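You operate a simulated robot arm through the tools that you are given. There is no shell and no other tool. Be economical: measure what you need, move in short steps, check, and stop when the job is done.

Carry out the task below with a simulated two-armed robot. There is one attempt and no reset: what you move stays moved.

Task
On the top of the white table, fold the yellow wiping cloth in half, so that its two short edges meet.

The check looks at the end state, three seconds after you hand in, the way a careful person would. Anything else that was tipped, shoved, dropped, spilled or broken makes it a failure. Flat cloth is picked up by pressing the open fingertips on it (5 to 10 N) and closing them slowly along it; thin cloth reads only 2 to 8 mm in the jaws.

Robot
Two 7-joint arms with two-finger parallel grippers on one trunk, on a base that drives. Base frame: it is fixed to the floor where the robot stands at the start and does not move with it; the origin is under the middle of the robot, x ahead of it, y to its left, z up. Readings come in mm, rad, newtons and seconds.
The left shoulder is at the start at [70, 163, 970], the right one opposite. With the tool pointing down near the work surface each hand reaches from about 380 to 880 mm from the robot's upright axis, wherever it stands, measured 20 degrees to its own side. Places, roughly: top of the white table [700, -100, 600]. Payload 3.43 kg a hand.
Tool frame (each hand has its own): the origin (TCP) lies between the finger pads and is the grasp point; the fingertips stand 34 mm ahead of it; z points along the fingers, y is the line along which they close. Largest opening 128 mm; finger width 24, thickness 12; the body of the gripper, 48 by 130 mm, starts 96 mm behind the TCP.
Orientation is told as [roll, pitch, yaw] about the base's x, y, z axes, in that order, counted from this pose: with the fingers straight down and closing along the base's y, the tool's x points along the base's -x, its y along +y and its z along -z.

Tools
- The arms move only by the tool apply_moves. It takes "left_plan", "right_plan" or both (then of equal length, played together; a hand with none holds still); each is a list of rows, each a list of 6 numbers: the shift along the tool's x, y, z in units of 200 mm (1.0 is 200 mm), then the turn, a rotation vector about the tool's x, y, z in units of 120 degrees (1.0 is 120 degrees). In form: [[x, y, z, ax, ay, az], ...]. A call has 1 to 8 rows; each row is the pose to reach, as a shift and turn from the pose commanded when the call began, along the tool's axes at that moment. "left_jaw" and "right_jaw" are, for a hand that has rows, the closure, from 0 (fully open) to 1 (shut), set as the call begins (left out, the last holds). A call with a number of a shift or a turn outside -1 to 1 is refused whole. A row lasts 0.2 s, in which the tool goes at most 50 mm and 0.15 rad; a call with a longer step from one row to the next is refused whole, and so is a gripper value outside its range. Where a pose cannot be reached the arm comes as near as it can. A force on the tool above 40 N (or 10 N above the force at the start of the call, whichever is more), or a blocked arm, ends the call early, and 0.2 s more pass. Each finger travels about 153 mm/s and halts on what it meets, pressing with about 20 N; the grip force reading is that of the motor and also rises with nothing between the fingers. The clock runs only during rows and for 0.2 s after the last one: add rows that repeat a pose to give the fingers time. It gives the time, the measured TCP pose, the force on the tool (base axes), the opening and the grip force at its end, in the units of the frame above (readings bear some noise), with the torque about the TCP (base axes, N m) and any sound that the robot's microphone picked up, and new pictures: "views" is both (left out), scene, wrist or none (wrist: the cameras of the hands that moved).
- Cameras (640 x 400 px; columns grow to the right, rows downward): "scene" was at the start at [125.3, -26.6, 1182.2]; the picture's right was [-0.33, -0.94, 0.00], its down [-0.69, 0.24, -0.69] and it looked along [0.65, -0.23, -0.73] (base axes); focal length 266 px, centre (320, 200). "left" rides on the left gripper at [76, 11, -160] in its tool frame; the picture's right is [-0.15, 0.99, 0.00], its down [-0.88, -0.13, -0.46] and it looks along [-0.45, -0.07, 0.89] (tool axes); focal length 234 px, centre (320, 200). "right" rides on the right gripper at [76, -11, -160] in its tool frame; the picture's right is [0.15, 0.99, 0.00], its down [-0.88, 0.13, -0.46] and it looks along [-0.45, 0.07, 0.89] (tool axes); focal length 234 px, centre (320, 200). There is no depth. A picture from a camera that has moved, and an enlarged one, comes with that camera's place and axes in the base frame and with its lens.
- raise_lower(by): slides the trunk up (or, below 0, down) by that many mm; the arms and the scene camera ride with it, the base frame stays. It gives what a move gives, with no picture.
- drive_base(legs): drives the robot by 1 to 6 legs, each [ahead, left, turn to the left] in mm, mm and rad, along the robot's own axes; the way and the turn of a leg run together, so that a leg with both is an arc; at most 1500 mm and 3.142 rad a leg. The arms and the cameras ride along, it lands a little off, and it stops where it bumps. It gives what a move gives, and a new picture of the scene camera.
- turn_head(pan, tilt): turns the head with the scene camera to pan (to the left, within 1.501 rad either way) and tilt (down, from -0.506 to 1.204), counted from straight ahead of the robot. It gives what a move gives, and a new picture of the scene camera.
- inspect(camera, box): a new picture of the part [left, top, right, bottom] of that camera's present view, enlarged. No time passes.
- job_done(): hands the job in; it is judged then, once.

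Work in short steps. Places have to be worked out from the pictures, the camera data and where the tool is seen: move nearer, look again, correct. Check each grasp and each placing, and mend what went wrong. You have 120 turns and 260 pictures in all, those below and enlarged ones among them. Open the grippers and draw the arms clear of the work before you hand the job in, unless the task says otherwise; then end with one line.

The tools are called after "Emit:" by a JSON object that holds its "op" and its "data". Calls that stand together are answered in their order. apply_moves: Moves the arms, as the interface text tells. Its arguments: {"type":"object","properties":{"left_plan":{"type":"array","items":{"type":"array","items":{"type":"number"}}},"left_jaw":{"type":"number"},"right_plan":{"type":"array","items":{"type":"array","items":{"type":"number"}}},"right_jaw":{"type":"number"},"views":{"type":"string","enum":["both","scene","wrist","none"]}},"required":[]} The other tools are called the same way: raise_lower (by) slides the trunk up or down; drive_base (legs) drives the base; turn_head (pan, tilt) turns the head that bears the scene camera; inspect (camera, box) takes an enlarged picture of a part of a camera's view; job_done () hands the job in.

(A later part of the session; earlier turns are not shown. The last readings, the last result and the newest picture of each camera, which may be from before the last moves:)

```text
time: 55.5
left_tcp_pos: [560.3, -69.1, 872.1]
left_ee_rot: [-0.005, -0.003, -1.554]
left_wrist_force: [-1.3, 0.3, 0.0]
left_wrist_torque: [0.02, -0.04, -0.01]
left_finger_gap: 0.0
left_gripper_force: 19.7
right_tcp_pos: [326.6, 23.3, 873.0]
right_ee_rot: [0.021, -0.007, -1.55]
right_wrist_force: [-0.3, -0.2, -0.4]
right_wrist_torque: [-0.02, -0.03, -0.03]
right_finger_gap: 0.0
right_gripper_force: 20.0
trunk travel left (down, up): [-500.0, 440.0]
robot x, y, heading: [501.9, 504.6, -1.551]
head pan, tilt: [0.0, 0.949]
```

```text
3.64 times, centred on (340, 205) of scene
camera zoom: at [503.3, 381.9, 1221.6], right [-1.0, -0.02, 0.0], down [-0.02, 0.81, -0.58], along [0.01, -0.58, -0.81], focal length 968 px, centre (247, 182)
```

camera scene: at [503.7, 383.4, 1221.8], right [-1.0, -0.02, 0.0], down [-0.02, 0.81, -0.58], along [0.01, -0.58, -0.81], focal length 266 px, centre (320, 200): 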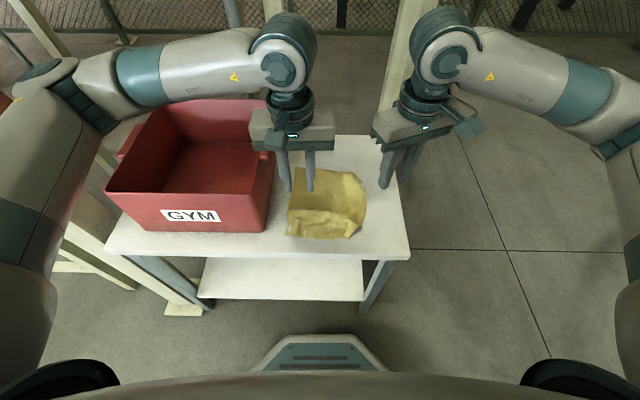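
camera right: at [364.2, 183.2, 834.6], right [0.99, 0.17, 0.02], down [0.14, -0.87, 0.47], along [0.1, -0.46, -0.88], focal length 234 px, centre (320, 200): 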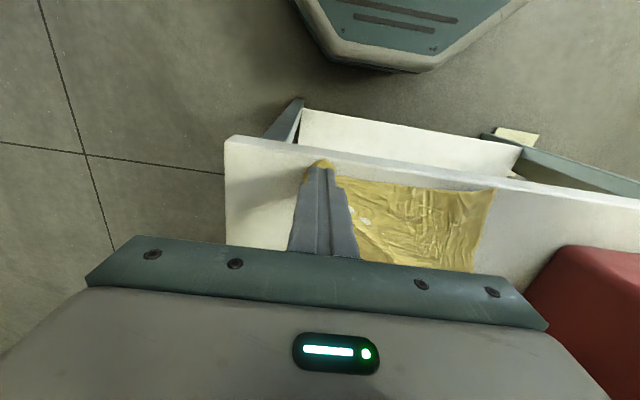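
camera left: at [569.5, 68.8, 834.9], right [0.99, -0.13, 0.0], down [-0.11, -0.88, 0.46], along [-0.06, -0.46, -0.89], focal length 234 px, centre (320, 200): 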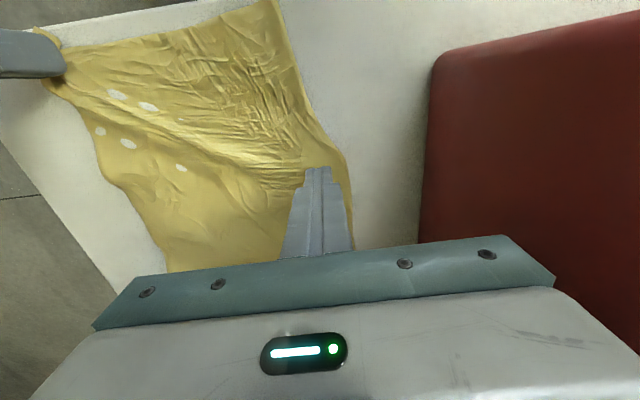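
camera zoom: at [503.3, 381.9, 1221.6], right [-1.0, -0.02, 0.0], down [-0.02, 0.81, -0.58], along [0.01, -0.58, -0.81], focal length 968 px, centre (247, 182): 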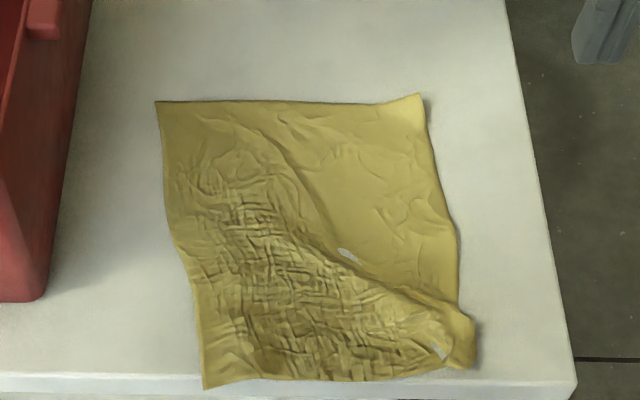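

The cloth is flat enough. The cleanest fold is a drape: pinch the two long edges at their middles, lift so it hangs in half, and lay it down. That needs the jaws closing along y, so I'll go back to the table's front, facing +x.

Emit:
{"op": "raise_lower", "data": {"by": 150}}

Emit:
{"op": "drive_base", "data": {"legs": [[0, -570, 0], [0, 0, 1.551], [0, -510, 0]]}}

Emit:
{"op": "turn_head", "data": {"pan": 0.0, "tilt": 0.95}}

```text
time: 57.3
left_tcp_pos: [561.2, -68.2, 1022.2]
left_ee_rot: [-0.004, -0.005, -1.551]
left_wrist_force: [-0.3, 0.5, 0.1]
left_wrist_torque: [-0.01, 0.0, -0.01]
left_finger_gap: 0.1
left_gripper_force: 20.1
right_tcp_pos: [327.6, 23.5, 1023.4]
right_ee_rot: [0.017, -0.006, -1.551]
right_wrist_force: [-0.4, -0.8, 0.2]
right_wrist_torque: [-0.02, -0.06, 0.01]
right_finger_gap: 0.0
right_gripper_force: 19.9
trunk travel left (down, up): [-650.0, 290.0]
robot x, y, heading: [499.5, 501.7, -1.553]
head pan, tilt: [0.0, 0.949]
```

```text
time: 67.0
left_tcp_pos: [514.0, 34.7, 1021.9]
left_ee_rot: [-0.003, -0.006, 0.011]
left_wrist_force: [-0.1, 0.2, 0.8]
left_wrist_torque: [0.02, -0.01, -0.01]
left_finger_gap: 0.0
left_gripper_force: 20.2
right_tcp_pos: [418.8, -199.0, 1022.4]
right_ee_rot: [0.018, -0.006, 0.014]
right_wrist_force: [0.2, -1.1, 0.4]
right_wrist_torque: [0.02, -0.02, 0.04]
right_finger_gap: 0.0
right_gripper_force: 19.6
trunk travel left (down, up): [-650.0, 290.0]
robot x, y, heading: [-60.8, -22.2, 0.017]
head pan, tilt: [0.0, 0.949]
camera scene: at [61.0, -18.9, 1371.8], right [0.01, -1.0, 0.0], down [-0.81, -0.01, -0.58], along [0.58, 0.01, -0.81], focal length 266 px, centre (320, 200)
```

scene: 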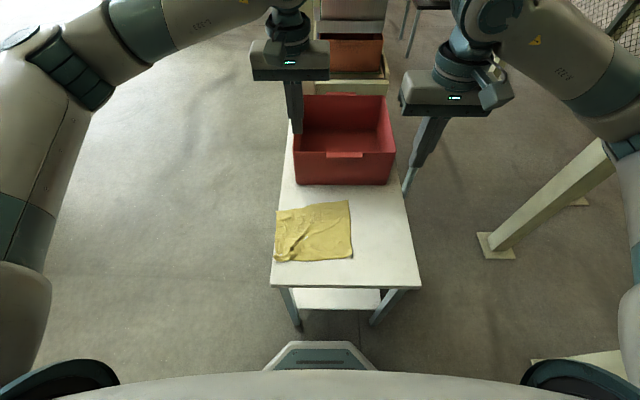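

```text
time: 67.6
left_tcp_pos: [513.6, 33.8, 1024.2]
left_ee_rot: [-0.003, -0.005, 0.011]
left_wrist_force: [0.5, 0.9, 0.0]
left_wrist_torque: [0.02, -0.02, -0.01]
left_finger_gap: 0.0
left_gripper_force: 19.8
right_tcp_pos: [419.3, -198.5, 1023.7]
right_ee_rot: [0.022, -0.007, 0.012]
right_wrist_force: [-0.8, -0.6, 0.8]
right_wrist_torque: [0.04, 0.02, 0.03]
right_finger_gap: 0.0
right_gripper_force: 20.6
trunk travel left (down, up): [-650.0, 290.0]
robot x, y, heading: [-57.3, -20.0, 0.011]
head pan, tilt: [0.0, 0.949]
camera scene: at [61.0, -19.1, 1371.8], right [0.01, -1.0, 0.0], down [-0.81, -0.01, -0.58], along [0.58, 0.01, -0.81], focal length 266 px, centre (320, 200)
```

scene: 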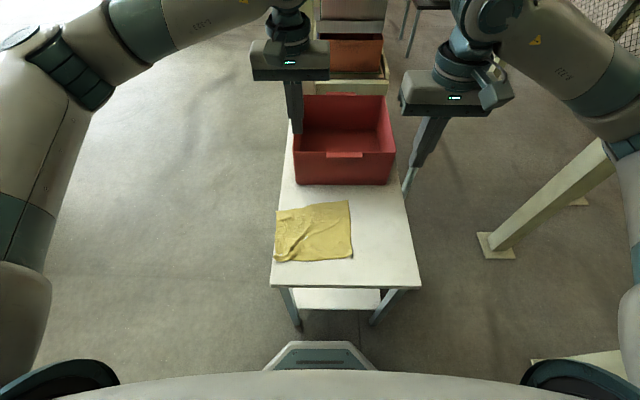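

Emit:
{"op": "inspect", "data": {"camera": "scene", "box": [256, 185, 384, 265]}}

```text
5.00 times, centred on (320, 225) of scene
camera zoom: at [61.0, -19.1, 1371.8], right [0.01, -1.0, 0.0], down [-0.81, -0.01, -0.58], along [0.58, 0.01, -0.81], focal length 1332 px, centre (320, 75)
```

zoom: 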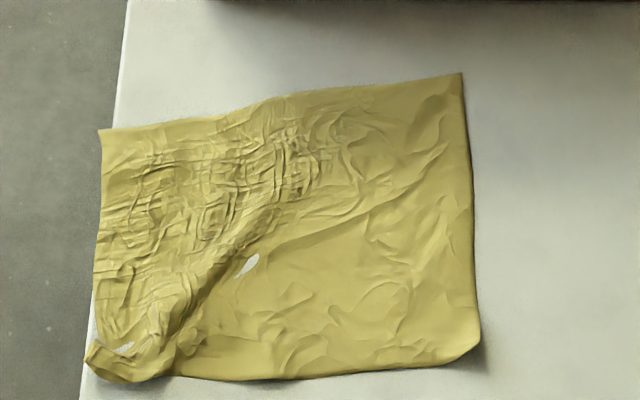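

The cloth is flat enough here. The long-edge midpoints are about (562, 18) far and (372, 14) near. I'll lower the trunk and bring the left hand over the far point and the right over the near one, jaws about 40 mm open.

Emit:
{"op": "raise_lower", "data": {"by": -150}}

Emit:
{"op": "apply_moves", "data": {"left_plan": [[-0.05, -0.02, 0.05, 0, 0, 0], [-0.1, -0.04, 0.1, 0, 0, 0], [-0.15, -0.06, 0.2, 0, 0, 0], [-0.176, -0.081, 0.3, 0, 0, 0], [-0.176, -0.081, 0.4, 0, 0, 0], [-0.176, -0.081, 0.5, 0, 0, 0]], "right_plan": [[0.03, 0.167, 0.05, 0, 0, 0], [0.06, 0.333, 0.1, 0.003, 0, 0], [0.09, 0.5, 0.2, 0.005, 0, 0], [0.12, 0.667, 0.3, 0.007, 0, 0], [0.15, 0.833, 0.4, 0.0095, 0, 0], [0.164, 1.0, 0.5, 0.0095, 0, 0]], "left_jaw": 0.68, "right_jaw": 0.68, "views": "both"}}

```text
time: 69.3
left_tcp_pos: [512.1, 34.2, 872.8]
left_ee_rot: [-0.005, -0.005, 0.01]
left_wrist_force: [-0.5, 0.9, -0.2]
left_wrist_torque: [0.02, -0.03, -0.01]
left_finger_gap: 0.1
left_gripper_force: 19.9
right_tcp_pos: [418.0, -198.5, 873.8]
right_ee_rot: [0.017, -0.008, 0.013]
right_wrist_force: [-0.8, 0.1, 0.2]
right_wrist_torque: [-0.04, -0.02, 0.01]
right_finger_gap: 0.2
right_gripper_force: 20.5
trunk travel left (down, up): [-500.0, 440.0]
robot x, y, heading: [-62.5, -16.8, 0.012]
head pan, tilt: [0.0, 0.949]
```

```text
time: 70.7
left_tcp_pos: [549.9, 18.8, 770.9]
left_ee_rot: [-0.006, -0.005, 0.01]
left_wrist_force: [0.0, 0.0, -0.5]
left_wrist_torque: [0.02, -0.01, 0.02]
left_finger_gap: 40.8
left_gripper_force: 0.1
right_tcp_pos: [384.3, 2.4, 776.4]
right_ee_rot: [-0.003, -0.005, 0.009]
right_wrist_force: [-1.1, 0.2, 0.3]
right_wrist_torque: [-0.04, 0.02, -0.04]
right_finger_gap: 40.8
right_gripper_force: 0.0
trunk travel left (down, up): [-500.0, 440.0]
robot x, y, heading: [-61.2, -18.0, 0.008]
head pan, tilt: [0.0, 0.949]
camera scene: at [61.4, -17.7, 1221.8], right [0.01, -1.0, 0.0], down [-0.81, -0.01, -0.58], along [0.58, 0.01, -0.81], focal length 266 px, centre (320, 200)
camera right: at [307.5, -9.0, 935.7], right [-0.16, 0.99, 0.0], down [0.88, 0.14, 0.46], along [0.46, 0.07, -0.89], focal length 234 px, centre (320, 200)
camera left: at [474.0, 31.2, 931.4], right [0.14, 0.99, 0.0], down [0.88, -0.12, 0.46], along [0.46, -0.07, -0.89], focal length 234 px, centre (320, 200)
```

scene: 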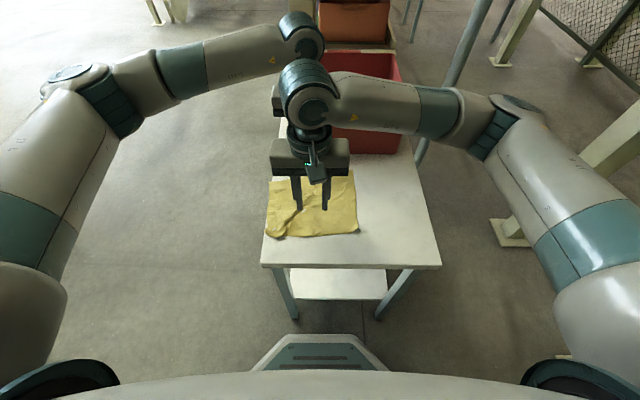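
right: 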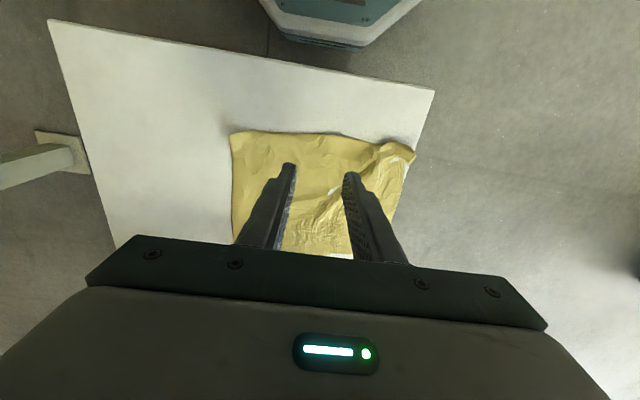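
left: 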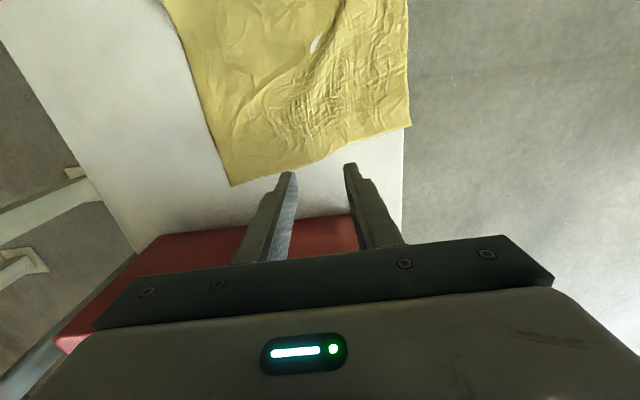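

Measurements are consistent. I'll shift the right hand to (379, 14) and descend with both to light contact.

Emit:
{"op": "apply_moves", "data": {"left_plan": [[0, 0, 0.2, 0, 0, 0], [0, 0, 0.36, 0, 0, 0], [0, 0, 0.44, 0, 0, 0], [0, 0, 0.468, 0, 0, 0], [0, 0, 0.476, 0, 0, 0]], "right_plan": [[0.02, 0.04, 0.2, 0, 0, 0], [0.027, 0.058, 0.38, 0, 0, 0], [0.027, 0.058, 0.46, 0, 0, 0], [0.027, 0.058, 0.49, 0, 0, 0], [0.027, 0.058, 0.5, 0, 0, 0]], "views": "wrist"}}

```text
time: 71.9
left_tcp_pos: [549.7, 18.5, 677.3]
left_ee_rot: [-0.005, -0.007, 0.01]
left_wrist_force: [0.1, 0.5, 0.6]
left_wrist_torque: [0.0, 0.0, -0.01]
left_finger_gap: 40.8
left_gripper_force: 0.1
right_tcp_pos: [378.9, 15.1, 676.7]
right_ee_rot: [-0.001, -0.008, 0.014]
right_wrist_force: [-0.1, 0.3, -0.7]
right_wrist_torque: [0.0, 0.01, 0.0]
right_finger_gap: 41.0
right_gripper_force: 0.1
trunk travel left (down, up): [-500.0, 440.0]
robot x, y, heading: [-60.9, -19.6, 0.012]
head pan, tilt: [0.0, 0.949]
camera right: at [304.0, 3.4, 835.8], right [-0.16, 0.99, 0.0], down [0.88, 0.14, 0.46], along [0.46, 0.07, -0.89], focal length 234 px, centre (320, 200)
camera left: at [473.6, 29.2, 837.1], right [0.14, 0.99, 0.0], down [0.88, -0.12, 0.46], along [0.46, -0.07, -0.89], focal length 234 px, centre (320, 200)
```

right: 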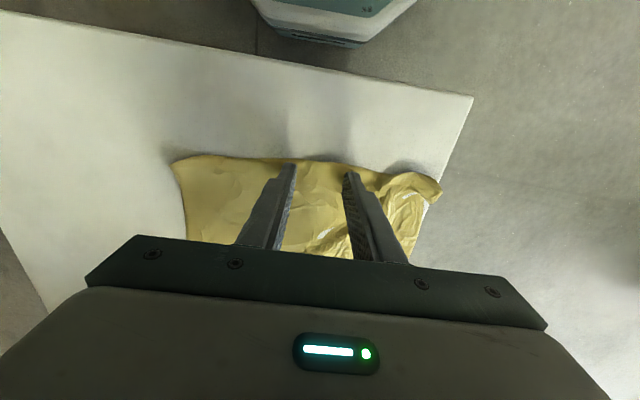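
left: 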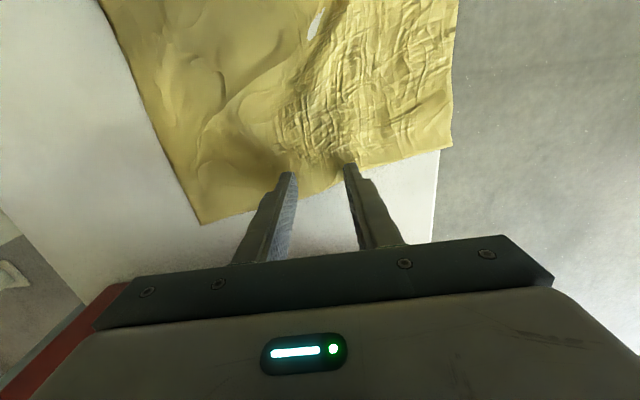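

Both pairs of fingertips are on the cloth at the midpoints. I'll press.

Emit:
{"op": "apply_moves", "data": {"left_plan": [[0, 0, 0.014, 0, 0, 0], [0, 0, 0.014, 0, 0, 0]], "right_plan": [[0, 0, 0.012, 0, 0, 0], [0, 0, 0.012, 0, 0, 0]], "views": "none"}}

```text
time: 72.5
left_tcp_pos: [549.4, 17.0, 674.4]
left_ee_rot: [-0.003, -0.005, 0.012]
left_wrist_force: [1.3, -0.4, 3.4]
left_wrist_torque: [0.09, 0.01, -0.01]
left_finger_gap: 41.0
left_gripper_force: 0.1
right_tcp_pos: [378.2, 14.0, 675.3]
right_ee_rot: [-0.001, -0.009, 0.009]
right_wrist_force: [-0.7, -1.6, 10.3]
right_wrist_torque: [-0.08, 0.07, 0.01]
right_finger_gap: 41.1
right_gripper_force: 0.0
trunk travel left (down, up): [-500.0, 440.0]
robot x, y, heading: [-65.8, -22.8, 0.014]
head pan, tilt: [0.0, 0.949]
```

A bit more pressure, then the first closing step.

Emit:
{"op": "apply_moves", "data": {"left_plan": [[0, 0, 0.009, 0, 0, 0], [0, 0, 0.009, 0, 0, 0]], "right_plan": [[0, 0, 0.005, 0, 0, 0], [0, 0, 0.005, 0, 0, 0]], "views": "none"}}

Emit:
{"op": "apply_moves", "data": {"left_plan": [[0, 0, 0, 0, 0, 0]], "right_plan": [[0, 0, 0, 0, 0, 0]], "left_jaw": 0.74, "right_jaw": 0.74, "views": "none"}}

```text
time: 73.1
left_tcp_pos: [549.0, 18.8, 676.0]
left_ee_rot: [-0.005, -0.008, 0.01]
left_wrist_force: [-1.3, 0.5, 14.1]
left_wrist_torque: [0.35, 0.18, 0.01]
left_finger_gap: 41.2
left_gripper_force: 0.0
right_tcp_pos: [379.0, 14.2, 675.1]
right_ee_rot: [0.002, -0.01, 0.01]
right_wrist_force: [2.9, -1.8, 17.2]
right_wrist_torque: [-0.17, 0.04, 0.07]
right_finger_gap: 40.9
right_gripper_force: 0.1
trunk travel left (down, up): [-500.0, 440.0]
robot x, y, heading: [-61.0, -18.5, 0.009]
head pan, tilt: [0.0, 0.949]
```

```text
time: 73.5
left_tcp_pos: [548.1, 18.5, 675.5]
left_ee_rot: [-0.004, -0.007, 0.011]
left_wrist_force: [2.0, -2.3, 14.0]
left_wrist_torque: [0.25, 0.1, -0.01]
left_finger_gap: 31.7
left_gripper_force: 0.0
right_tcp_pos: [379.0, 15.0, 675.1]
right_ee_rot: [0.002, -0.009, 0.012]
right_wrist_force: [1.4, 2.5, 19.5]
right_wrist_torque: [-0.08, 0.13, -0.02]
right_finger_gap: 31.6
right_gripper_force: 0.0
trunk travel left (down, up): [-500.0, 440.0]
robot x, y, heading: [-60.9, -20.0, 0.011]
head pan, tilt: [0.0, 0.949]
```

Force is good. I'll continue closing.

Emit:
{"op": "apply_moves", "data": {"left_plan": [[0, 0, 0.003, 0, 0, 0]], "right_plan": [[0, 0, 0, 0, 0, 0]], "left_jaw": 0.81, "right_jaw": 0.81, "views": "wrist"}}

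Emit:
{"op": "apply_moves", "data": {"left_plan": [[0, 0, 0, 0, 0, 0]], "right_plan": [[0, 0, 0, 0, 0, 0]], "left_jaw": 0.88, "right_jaw": 0.88, "views": "none"}}

Emit:
{"op": "apply_moves", "data": {"left_plan": [[0, 0, 0, 0, 0, 0]], "right_plan": [[0, 0, 0, 0, 0, 0]], "left_jaw": 0.94, "right_jaw": 0.94, "views": "none"}}

Emit:
{"op": "apply_moves", "data": {"left_plan": [[0, 0, 0, 0, 0, 0], [0, 0, 0, 0, 0, 0]], "right_plan": [[0, 0, 0, 0, 0, 0], [0, 0, 0, 0, 0, 0]], "left_jaw": 1.0, "right_jaw": 1.0, "views": "wrist"}}

```text
time: 73.9
left_tcp_pos: [548.9, 17.5, 675.1]
left_ee_rot: [-0.005, -0.01, 0.012]
left_wrist_force: [3.5, -1.6, 19.6]
left_wrist_torque: [0.23, 0.11, -0.01]
left_finger_gap: 23.5
left_gripper_force: 0.1
right_tcp_pos: [379.5, 14.7, 674.7]
right_ee_rot: [0.002, -0.01, 0.012]
right_wrist_force: [0.6, 1.4, 21.9]
right_wrist_torque: [0.03, 0.14, 0.0]
right_finger_gap: 22.3
right_gripper_force: 0.0
trunk travel left (down, up): [-500.0, 440.0]
robot x, y, heading: [-58.5, -18.2, 0.01]
head pan, tilt: [0.0, 0.949]
camera right: at [302.2, 3.4, 834.6], right [-0.16, 0.99, 0.0], down [0.87, 0.14, 0.46], along [0.46, 0.07, -0.89], focal length 234 px, centre (320, 200)
camera left: at [471.9, 28.7, 834.9], right [0.14, 0.99, 0.0], down [0.88, -0.12, 0.46], along [0.46, -0.07, -0.89], focal length 234 px, centre (320, 200)
```

right: 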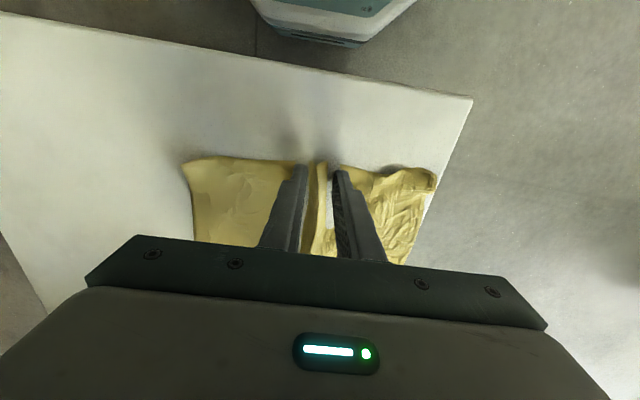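
left: 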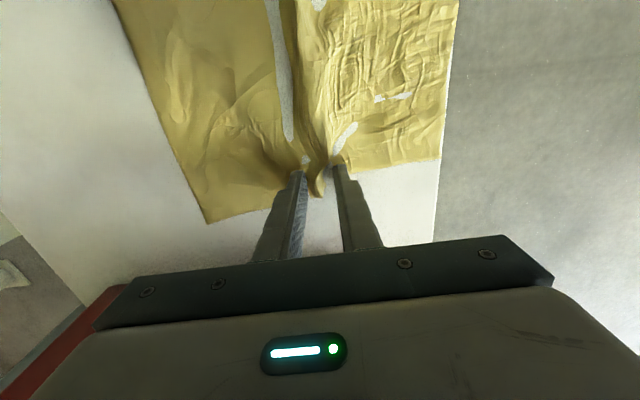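

```text
time: 74.3
left_tcp_pos: [548.2, 17.9, 675.9]
left_ee_rot: [-0.005, -0.009, 0.01]
left_wrist_force: [3.1, -0.8, 21.2]
left_wrist_torque: [0.18, 0.1, 0.0]
left_finger_gap: 14.5
left_gripper_force: 0.1
right_tcp_pos: [378.7, 15.0, 674.4]
right_ee_rot: [0.0, -0.012, 0.012]
right_wrist_force: [0.4, -0.4, 22.8]
right_wrist_torque: [-0.02, 0.16, 0.01]
right_finger_gap: 13.0
right_gripper_force: 0.0
trunk travel left (down, up): [-500.0, 440.0]
robot x, y, heading: [-62.9, -21.0, 0.012]
head pan, tilt: [0.0, 0.949]
```

```text
time: 74.7
left_tcp_pos: [546.8, 17.6, 674.8]
left_ee_rot: [-0.007, -0.008, 0.01]
left_wrist_force: [2.0, -0.5, 23.3]
left_wrist_torque: [0.18, 0.17, 0.0]
left_finger_gap: 7.2
left_gripper_force: 0.0
right_tcp_pos: [377.6, 15.1, 675.3]
right_ee_rot: [0.001, -0.01, 0.009]
right_wrist_force: [1.7, -0.2, 23.1]
right_wrist_torque: [0.03, 0.16, 0.03]
right_finger_gap: 6.1
right_gripper_force: 0.0
trunk travel left (down, up): [-500.0, 440.0]
robot x, y, heading: [-61.2, -19.8, 0.011]
head pan, tilt: [0.0, 0.949]
```

```text
time: 75.3
left_tcp_pos: [547.9, 16.3, 674.8]
left_ee_rot: [-0.004, -0.008, 0.011]
left_wrist_force: [-0.4, 4.5, 25.7]
left_wrist_torque: [0.27, 0.2, -0.07]
left_finger_gap: 2.1
left_gripper_force: 20.1
right_tcp_pos: [377.6, 14.1, 674.9]
right_ee_rot: [-0.001, -0.01, 0.011]
right_wrist_force: [2.8, -3.2, 22.4]
right_wrist_torque: [-0.07, 0.14, 0.06]
right_finger_gap: 2.2
right_gripper_force: 19.6
trunk travel left (down, up): [-500.0, 440.0]
robot x, y, heading: [-61.6, -17.9, 0.013]
head pan, tilt: [0.0, 0.949]
camera right: at [301.7, 3.2, 834.5], right [-0.16, 0.99, 0.0], down [0.87, 0.14, 0.46], along [0.46, 0.07, -0.89], focal length 234 px, centre (320, 200)
camera left: at [471.2, 28.9, 834.9], right [0.14, 0.99, 0.0], down [0.88, -0.12, 0.46], along [0.46, -0.06, -0.89], focal length 234 px, centre (320, 200)
```

right: 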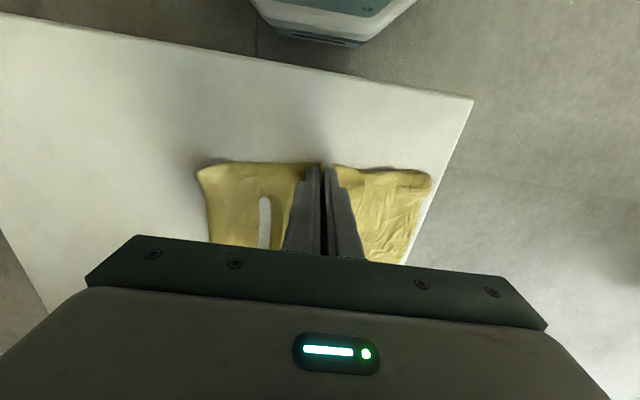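
left: 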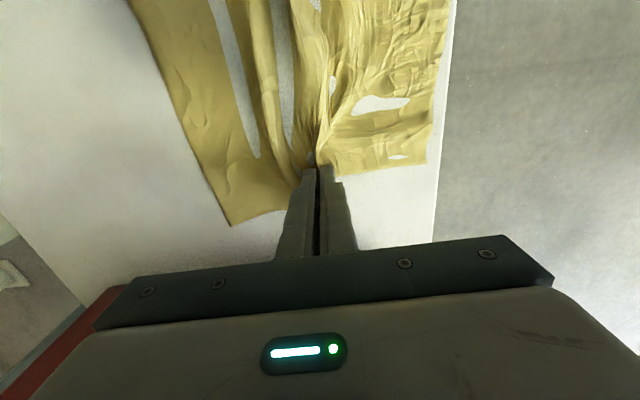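

Both hold about 2 mm, with the ridge along the midline. I'll lift both together.

Emit:
{"op": "apply_moves", "data": {"left_plan": [[0, 0, -0.1, 0, 0, 0], [0, 0, -0.25, 0, 0, 0], [0, 0, -0.4, 0, 0, 0], [0, 0, -0.55, 0, 0, 0], [0, 0, -0.7, 0, 0, 0], [-0.01, 0, -0.85, 0, 0, 0], [-0.02, 0, -0.85, 0, 0, 0], [-0.02, 0, -0.85, 0, 0, 0]], "right_plan": [[0, 0, -0.1, 0, 0, 0], [0, 0, -0.25, 0, 0, 0], [0, 0, -0.4, 0, 0, 0], [0, 0, -0.55, 0, 0, 0], [0, 0, -0.7, 0, 0, 0], [0, 0, -0.85, 0, 0, 0], [0.01, 0, -0.85, 0, 0, 0], [0.01, 0, -0.85, 0, 0, 0]], "views": "both"}}

```text
time: 77.1
left_tcp_pos: [552.5, 17.4, 841.2]
left_ee_rot: [-0.006, -0.001, 0.008]
left_wrist_force: [-9.3, -0.6, 0.1]
left_wrist_torque: [-0.03, 0.27, -0.01]
left_finger_gap: 2.2
left_gripper_force: 20.2
right_tcp_pos: [377.0, 15.6, 842.5]
right_ee_rot: [0.001, -0.006, 0.012]
right_wrist_force: [8.1, 0.2, 0.0]
right_wrist_torque: [-0.01, -0.24, 0.03]
right_finger_gap: 2.2
right_gripper_force: 20.2
trunk travel left (down, up): [-500.0, 440.0]
robot x, y, heading: [-62.2, -15.9, 0.012]
head pan, tilt: [0.0, 0.949]
camera scene: at [60.6, -18.7, 1221.9], right [0.01, -1.0, 0.0], down [-0.81, -0.01, -0.58], along [0.58, 0.01, -0.81], focal length 266 px, centre (320, 200)
camera right: at [300.6, 3.3, 1002.3], right [-0.16, 0.99, 0.0], down [0.88, 0.14, 0.46], along [0.46, 0.07, -0.89], focal length 234 px, centre (320, 200)
camera left: at [477.0, 29.1, 1001.9], right [0.14, 0.99, 0.0], down [0.88, -0.12, 0.46], along [0.46, -0.07, -0.89], focal length 234 px, centre (320, 200)
```

scene: 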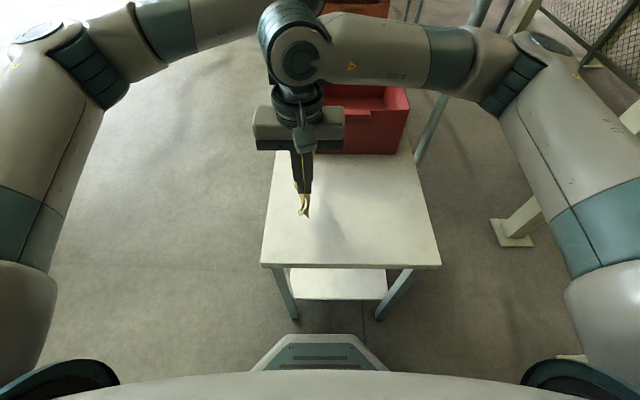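
right: 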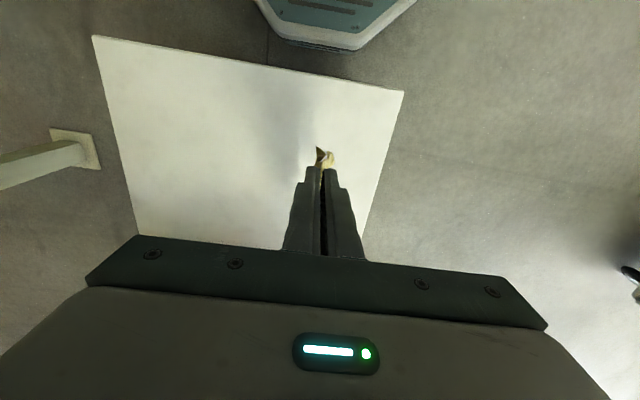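
left: 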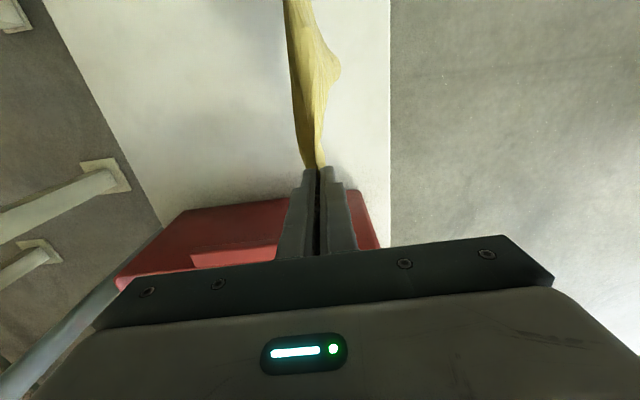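

A clean drape, taut between the hands. I'll zoom in to compare the two hanging ends.

Emit:
{"op": "inspect", "data": {"camera": "scene", "box": [272, 170, 336, 225]}}

Emit:
{"op": "inspect", "data": {"camera": "left", "box": [260, 0, 380, 180]}}

```text
7.27 times, centred on (304, 198) of scene
camera zoom: at [60.6, -18.7, 1221.9], right [0.01, -1.0, 0.0], down [-0.81, -0.01, -0.58], along [0.58, 0.01, -0.81], focal length 1937 px, centre (436, 218)
```

zoom: 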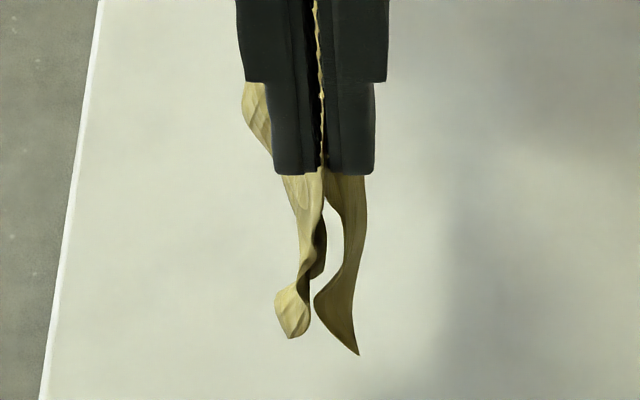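

```text
2.22 times, centred on (320, 90) of left
camera zoom: at [477.0, 29.1, 1001.9], right [0.14, 0.99, 0.0], down [0.88, -0.12, 0.46], along [0.46, -0.07, -0.89], focal length 520 px, centre (320, 444)
```

zoom: 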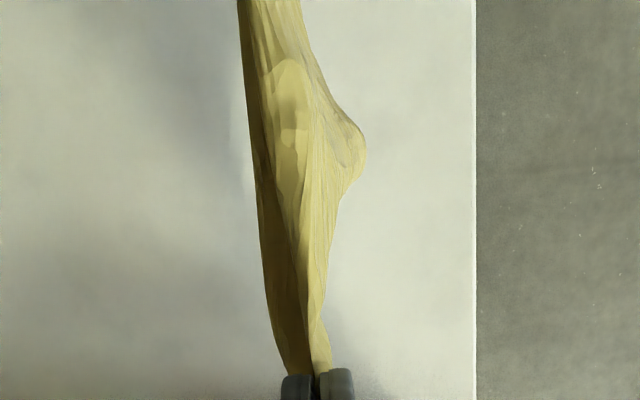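

The two halves match. I'll lay it down: descend while sweeping toward -y so both ends touch and trail together.

Emit:
{"op": "apply_moves", "data": {"left_plan": [[0, -0.0425, 0.085, 0, 0, 0], [0, -0.0925, 0.16, 0, 0, 0], [0, -0.1525, 0.21, 0, 0, 0], [0, -0.2175, 0.245, 0, 0, 0], [0, -0.2825, 0.28, 0, 0, 0], [0, -0.3475, 0.315, 0, 0, 0], [0, -0.4125, 0.355, 0, 0, 0], [0, -0.4725, 0.405, 0, 0, 0]], "right_plan": [[0, -0.0425, 0.085, 0, 0, 0], [0, -0.0925, 0.16, 0, 0, 0], [0, -0.1525, 0.21, 0, 0, 0], [0, -0.2175, 0.245, 0, 0, 0], [0, -0.2825, 0.28, 0, 0, 0], [0, -0.3475, 0.315, 0, 0, 0], [0, -0.4125, 0.355, 0, 0, 0], [0, -0.4725, 0.405, 0, 0, 0]], "views": "both"}}

Emit:
{"op": "inspect", "data": {"camera": "scene", "box": [270, 160, 366, 220]}}

```text
time: 78.9
left_tcp_pos: [553.9, -76.5, 759.4]
left_ee_rot: [-0.004, -0.006, 0.01]
left_wrist_force: [-6.0, -0.3, 0.0]
left_wrist_torque: [0.01, 0.21, 0.0]
left_finger_gap: 2.1
left_gripper_force: 19.8
right_tcp_pos: [378.9, -80.3, 762.9]
right_ee_rot: [0.001, -0.005, 0.012]
right_wrist_force: [5.4, -0.2, 0.3]
right_wrist_torque: [0.01, -0.15, -0.01]
right_finger_gap: 2.4
right_gripper_force: 19.7
trunk travel left (down, up): [-500.0, 440.0]
robot x, y, heading: [-64.2, -18.7, 0.011]
head pan, tilt: [0.0, 0.949]
camera scene: at [61.1, -19.5, 1221.8], right [0.01, -1.0, 0.0], down [-0.81, -0.01, -0.58], along [0.58, 0.01, -0.81], focal length 266 px, centre (320, 200)
camera right: at [302.7, -91.8, 921.5], right [-0.16, 0.99, 0.0], down [0.88, 0.14, 0.46], along [0.46, 0.07, -0.89], focal length 234 px, centre (320, 200)
camera left: at [477.3, -66.0, 921.1], right [0.14, 0.99, 0.0], down [0.88, -0.12, 0.46], along [0.46, -0.07, -0.89], focal length 234 px, centre (320, 200)
```

scene: 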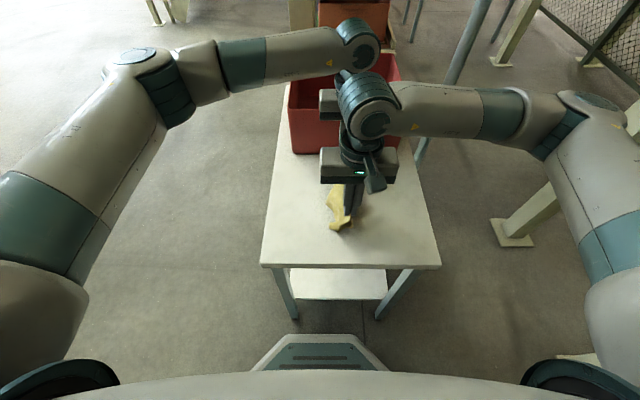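
right: 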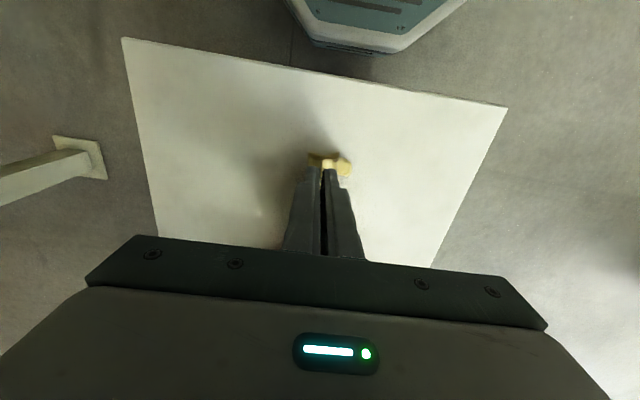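
left: 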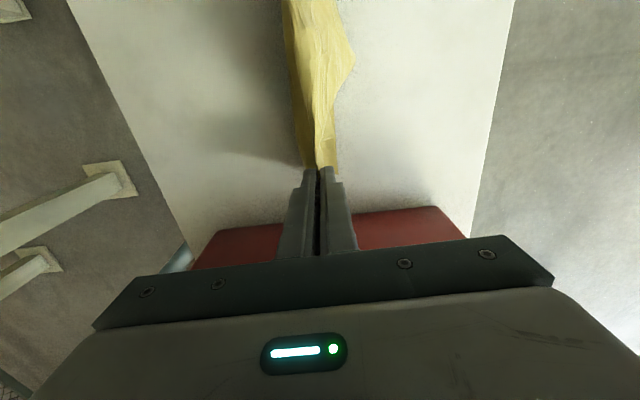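

```text
6.67 times, centred on (318, 190) of scene
camera zoom: at [61.1, -19.5, 1221.8], right [0.01, -1.0, 0.0], down [-0.81, -0.01, -0.58], along [0.58, 0.01, -0.81], focal length 1776 px, centre (333, 267)
```

zoom: 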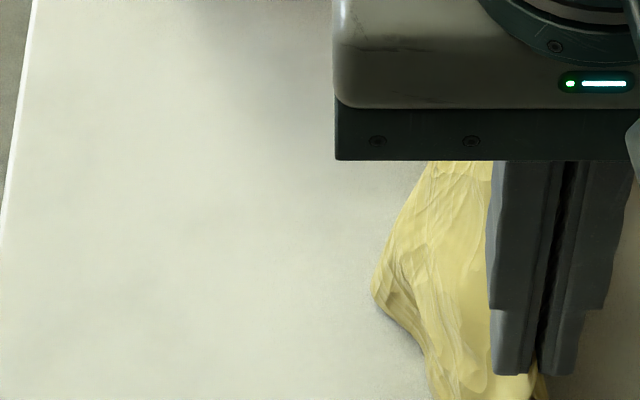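

I'll look at the near end where the layers are visible.

Emit:
{"op": "inspect", "data": {"camera": "scene", "box": [310, 180, 374, 240]}}

Emit:
{"op": "inspect", "data": {"camera": "right", "box": [280, 130, 380, 200]}}

```text
6.67 times, centred on (342, 210) of scene
camera zoom: at [61.1, -19.5, 1221.8], right [0.01, -1.0, 0.0], down [-0.81, -0.01, -0.58], along [0.58, 0.01, -0.81], focal length 1776 px, centre (173, 133)
```

zoom: 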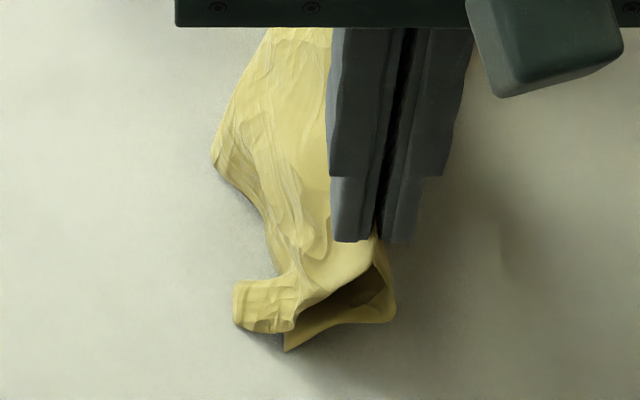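

```text
5.71 times, centred on (330, 165) of right
camera zoom: at [302.7, -91.8, 921.5], right [-0.16, 0.99, 0.0], down [0.88, 0.14, 0.46], along [0.46, 0.07, -0.89], focal length 1338 px, centre (263, 400)
```

zoom: 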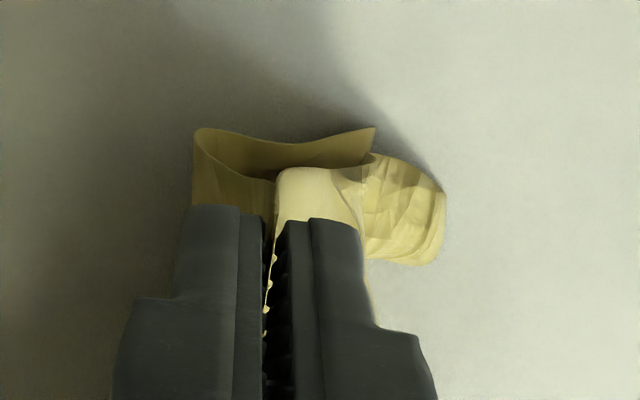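

The two ends are trailing together nicely, at about y=-45. I'll complete the arc, laying the fold down near y=-160.

Emit:
{"op": "apply_moves", "data": {"left_plan": [[0, -0.055, 0.002, 0, 0, 0], [0, -0.11, 0.005, 0, 0, 0], [0, -0.16, 0.02, 0, 0, 0], [0, -0.21, 0.045, 0, 0, 0], [0, -0.285, 0.115, 0, 0, 0], [0, -0.345, 0.205, 0, 0, 0], [0, -0.385, 0.305, 0, 0, 0], [0, -0.405, 0.39, 0, 0, 0]], "right_plan": [[0, -0.055, 0.002, 0, 0, 0], [0, -0.11, 0.005, 0, 0, 0], [0, -0.16, 0.02, 0, 0, 0], [0, -0.21, 0.045, 0, 0, 0], [0, -0.285, 0.115, 0, 0, 0], [0, -0.345, 0.205, 0, 0, 0], [0, -0.385, 0.305, 0, 0, 0], [0, -0.405, 0.395, 0, 0, 0]], "views": "both"}}

Emit:
{"op": "inspect", "data": {"camera": "scene", "box": [300, 150, 396, 230]}}

```text
time: 80.7
left_tcp_pos: [554.7, -157.6, 684.6]
left_ee_rot: [-0.004, -0.005, 0.011]
left_wrist_force: [-4.4, -1.3, 0.9]
left_wrist_torque: [-0.03, 0.19, 0.01]
left_finger_gap: 2.1
left_gripper_force: 20.0
right_tcp_pos: [380.6, -161.0, 683.0]
right_ee_rot: [-0.001, -0.006, 0.014]
right_wrist_force: [5.0, -0.5, 0.2]
right_wrist_torque: [0.06, -0.13, 0.04]
right_finger_gap: 2.4
right_gripper_force: 19.9
trunk travel left (down, up): [-500.0, 440.0]
robot x, y, heading: [-56.4, -18.3, 0.015]
head pan, tilt: [0.0, 0.949]
camera scene: at [61.0, -19.1, 1221.9], right [0.01, -1.0, 0.0], down [-0.81, -0.01, -0.58], along [0.58, 0.01, -0.81], focal length 266 px, centre (320, 200)
camera right: at [304.7, -172.8, 842.7], right [-0.16, 0.99, 0.0], down [0.88, 0.14, 0.46], along [0.46, 0.07, -0.89], focal length 234 px, centre (320, 200)
camera left: at [478.8, -146.7, 844.2], right [0.14, 0.99, 0.0], down [0.88, -0.12, 0.46], along [0.46, -0.07, -0.89], focal length 234 px, centre (320, 200)
```

scene: 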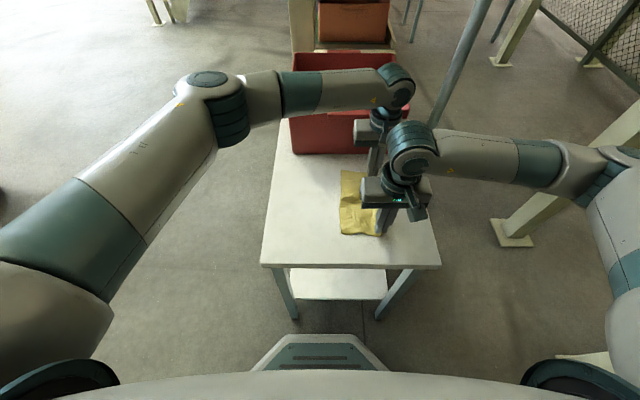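
right: 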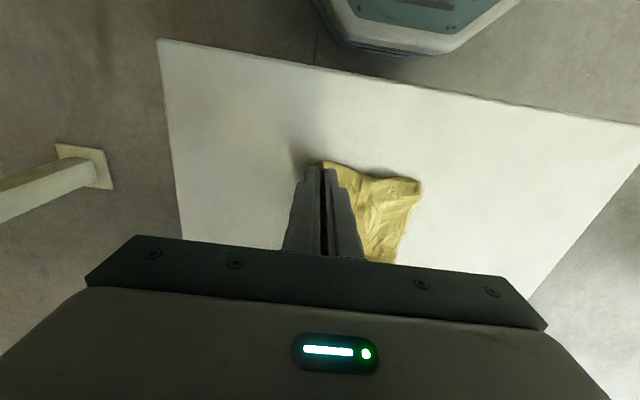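
left: 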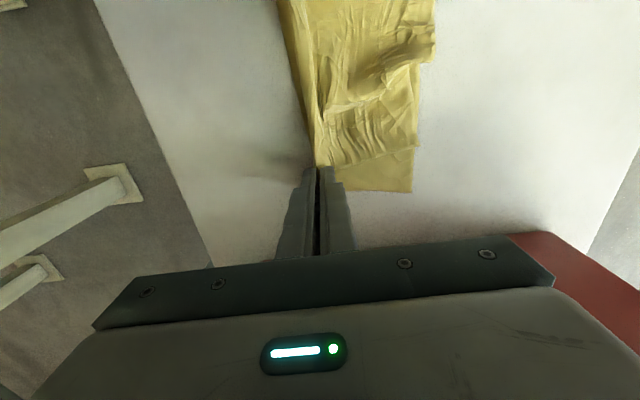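

```text
5.00 times, centred on (348, 190) of scene
camera zoom: at [61.0, -19.1, 1221.9], right [0.01, -1.0, 0.0], down [-0.81, -0.01, -0.58], along [0.58, 0.01, -0.81], focal length 1332 px, centre (180, 250)
```

zoom: 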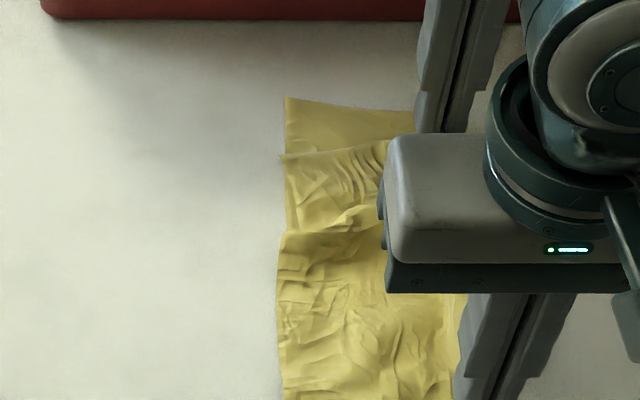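

The short edges line up well; only the top layer is pleated. I'll lower the last few millimetres, open slightly and lift away.

Emit:
{"op": "apply_moves", "data": {"left_plan": [[0, 0, 0.03, 0, 0, 0], [0, 0, 0.03, 0, 0, 0]], "right_plan": [[0, 0, 0.025, 0, 0, 0], [0, 0, 0.025, 0, 0, 0]], "views": "none"}}

Emit:
{"op": "apply_moves", "data": {"left_plan": [[0, 0, 0, 0, 0, 0], [0, 0, -0.05, 0, 0, 0], [0, 0, -0.15, 0, 0, 0], [0, 0, -0.35, 0, 0, 0], [0, 0, -0.55, 0, 0, 0], [0, -0.1, -0.7, 0, 0, 0], [0, -0.3, -0.8, 0, 0, 0], [0, -0.3, -0.9, 0, 0, 0]], "right_plan": [[0, 0, 0, 0, 0, 0], [0, 0, -0.05, 0, 0, 0], [0, 0, -0.15, 0, 0, 0], [0, 0, -0.35, 0, 0, 0], [0, 0, -0.55, 0, 0, 0], [0, -0.1, -0.7, 0, 0, 0], [0, -0.3, -0.8, 0, 0, 0], [0, -0.5, -0.9, 0, 0, 0]], "left_jaw": 0.85, "right_jaw": 0.85, "views": "both"}}

Emit:
{"op": "inspect", "data": {"camera": "scene", "box": [310, 160, 406, 250]}}

```text
time: 81.3
left_tcp_pos: [555.7, -155.7, 678.6]
left_ee_rot: [-0.004, -0.005, 0.01]
left_wrist_force: [-5.6, 0.4, 1.1]
left_wrist_torque: [-0.02, 0.22, 0.0]
left_finger_gap: 2.4
left_gripper_force: 19.9
right_tcp_pos: [381.3, -161.6, 679.9]
right_ee_rot: [0.001, -0.006, 0.011]
right_wrist_force: [5.5, 0.1, 0.4]
right_wrist_torque: [0.03, -0.21, 0.05]
right_finger_gap: 2.0
right_gripper_force: 20.2
trunk travel left (down, up): [-500.0, 440.0]
robot x, y, heading: [-62.2, -17.1, 0.011]
head pan, tilt: [0.0, 0.949]
```

```text
time: 83.1
left_tcp_pos: [554.2, -216.1, 861.7]
left_ee_rot: [-0.003, -0.006, 0.009]
left_wrist_force: [0.2, -0.1, 0.3]
left_wrist_torque: [-0.04, 0.0, 0.0]
left_finger_gap: 19.1
left_gripper_force: 0.0
right_tcp_pos: [379.8, -261.9, 857.4]
right_ee_rot: [-0.001, -0.006, 0.012]
right_wrist_force: [0.0, 1.0, -0.4]
right_wrist_torque: [-0.02, 0.01, -0.01]
right_finger_gap: 19.1
right_gripper_force: 0.1
trunk travel left (down, up): [-500.0, 440.0]
robot x, y, heading: [-61.0, -20.7, 0.015]
head pan, tilt: [0.0, 0.949]
camera scene: at [60.1, -18.1, 1221.9], right [0.01, -1.0, 0.0], down [-0.81, -0.01, -0.58], along [0.58, 0.01, -0.81], focal length 266 px, centre (320, 200)
camera right: at [304.5, -273.3, 1016.1], right [-0.16, 0.99, 0.0], down [0.88, 0.14, 0.46], along [0.46, 0.07, -0.89], focal length 234 px, centre (320, 200)
camera left: at [478.2, -205.1, 1020.3], right [0.14, 0.99, 0.0], down [0.88, -0.12, 0.46], along [0.46, -0.07, -0.89], focal length 234 px, centre (320, 200)
```

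scene: 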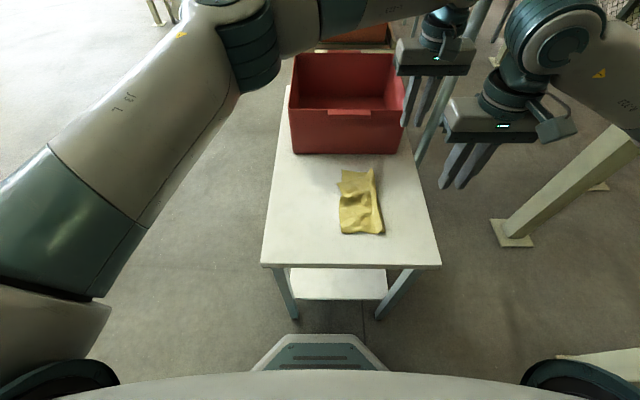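
right: 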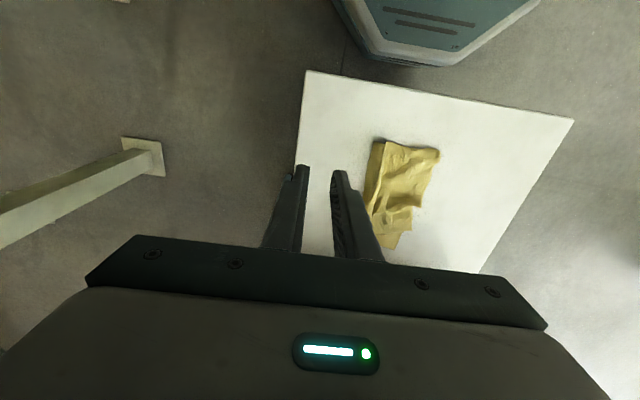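
left: 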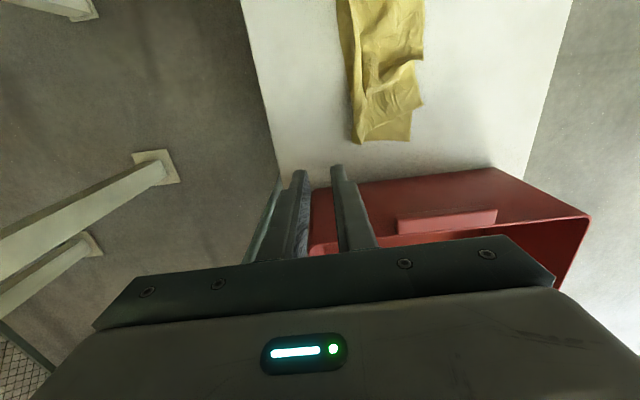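

```text
4.44 times, centred on (358, 205) of scene
camera zoom: at [60.1, -18.1, 1221.9], right [0.01, -1.0, 0.0], down [-0.81, -0.01, -0.58], along [0.58, 0.01, -0.81], focal length 1184 px, centre (151, 178)
```

zoom: 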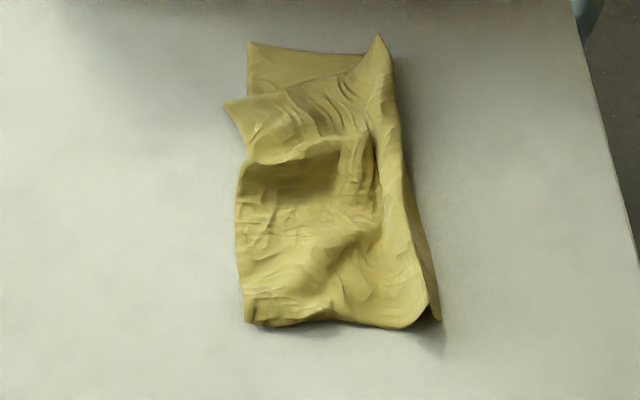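

The fold is good. The top layer's far corner is pleated back to (534, -57), while the bottom layer's is at (586, -74). I'll hold the near end with the right hand and iron the top layer outward with the left fingertip.

Emit:
{"op": "apply_moves", "data": {"left_plan": [[0.03, 0.146, 0.16, 0, 0, 0], [0.06, 0.292, 0.32, 0, 0, 0], [0.09, 0.438, 0.48, 0, 0, 0], [0.12, 0.584, 0.64, 0, 0, 0], [0.143, 0.72, 0.8, 0, 0, 0]], "right_plan": [[-0.015, 0.11, 0.16, 0, 0, 0], [-0.03, 0.22, 0.32, 0, 0, 0], [-0.045, 0.33, 0.48, 0, 0, 0], [-0.06, 0.44, 0.64, 0, 0, 0], [-0.072, 0.56, 0.8, 0, 0, 0]], "left_jaw": 1.0, "right_jaw": 1.0, "views": "wrist"}}

```text
time: 84.3
left_tcp_pos: [525.4, -71.3, 698.5]
left_ee_rot: [-0.006, -0.004, 0.01]
left_wrist_force: [-0.2, 0.2, 0.3]
left_wrist_torque: [-0.06, -0.02, 0.0]
left_finger_gap: 0.0
left_gripper_force: 20.6
right_tcp_pos: [394.1, -148.1, 694.6]
right_ee_rot: [0.0, -0.007, 0.011]
right_wrist_force: [-0.1, 1.0, 0.2]
right_wrist_torque: [-0.02, 0.01, -0.02]
right_finger_gap: 0.0
right_gripper_force: 20.2
trunk travel left (down, up): [-500.0, 440.0]
robot x, y, heading: [-61.3, -16.5, 0.017]
head pan, tilt: [0.0, 0.949]
camera right: at [319.2, -159.4, 855.2], right [-0.16, 0.99, 0.0], down [0.88, 0.14, 0.46], along [0.46, 0.07, -0.89], focal length 234 px, centre (320, 200)
camera left: at [449.9, -59.3, 858.0], right [0.14, 0.99, 0.0], down [0.88, -0.12, 0.46], along [0.45, -0.07, -0.89], focal length 234 px, centre (320, 200)
```

right: 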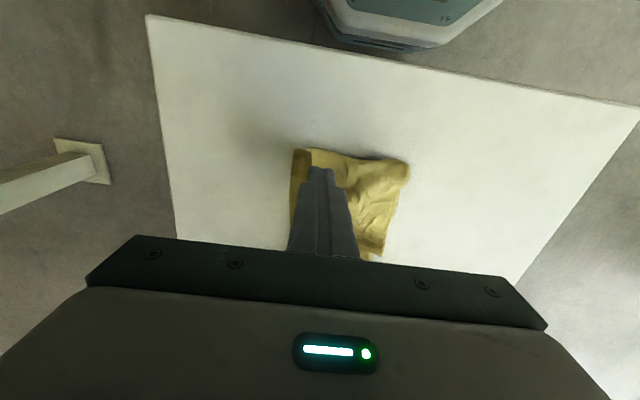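
left: 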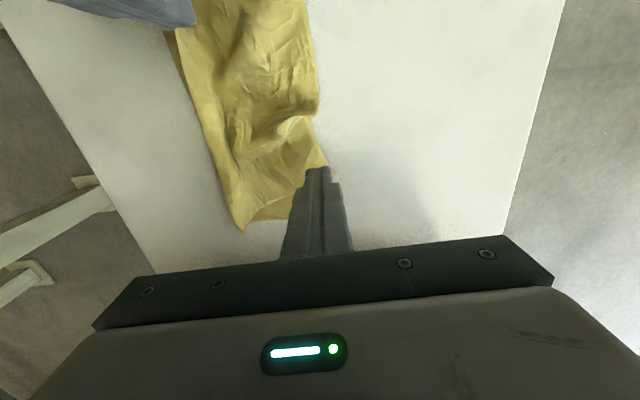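

The fingertip is over the corner. I'll shift slightly onto the cloth and press both down lightly.

Emit:
{"op": "apply_moves", "data": {"left_plan": [[0.02, -0.04, 0.0, 0, 0, 0], [0.02, -0.04, 0.06, 0, 0, 0], [0.02, -0.04, 0.1, 0, 0, 0], [0.02, -0.04, 0.11, 0, 0, 0]], "right_plan": [[0, 0, 0.03, 0, 0, 0], [0, 0, 0.06, 0, 0, 0], [0, 0, 0.085, 0, 0, 0], [0, 0, 0.092, 0, 0, 0]], "views": "none"}}

```text
time: 85.3
left_tcp_pos: [520.9, -80.0, 676.4]
left_ee_rot: [-0.007, -0.006, 0.011]
left_wrist_force: [0.0, 1.5, 5.9]
left_wrist_torque: [0.0, 0.03, 0.02]
left_finger_gap: 0.0
left_gripper_force: 20.4
right_tcp_pos: [394.5, -148.4, 680.9]
right_ee_rot: [0.0, -0.007, 0.01]
right_wrist_force: [0.4, 1.0, -0.2]
right_wrist_torque: [0.0, 0.01, -0.02]
right_finger_gap: 0.1
right_gripper_force: 20.2
trunk travel left (down, up): [-500.0, 440.0]
robot x, y, heading: [-60.8, -15.5, 0.014]
head pan, tilt: [0.0, 0.949]
```

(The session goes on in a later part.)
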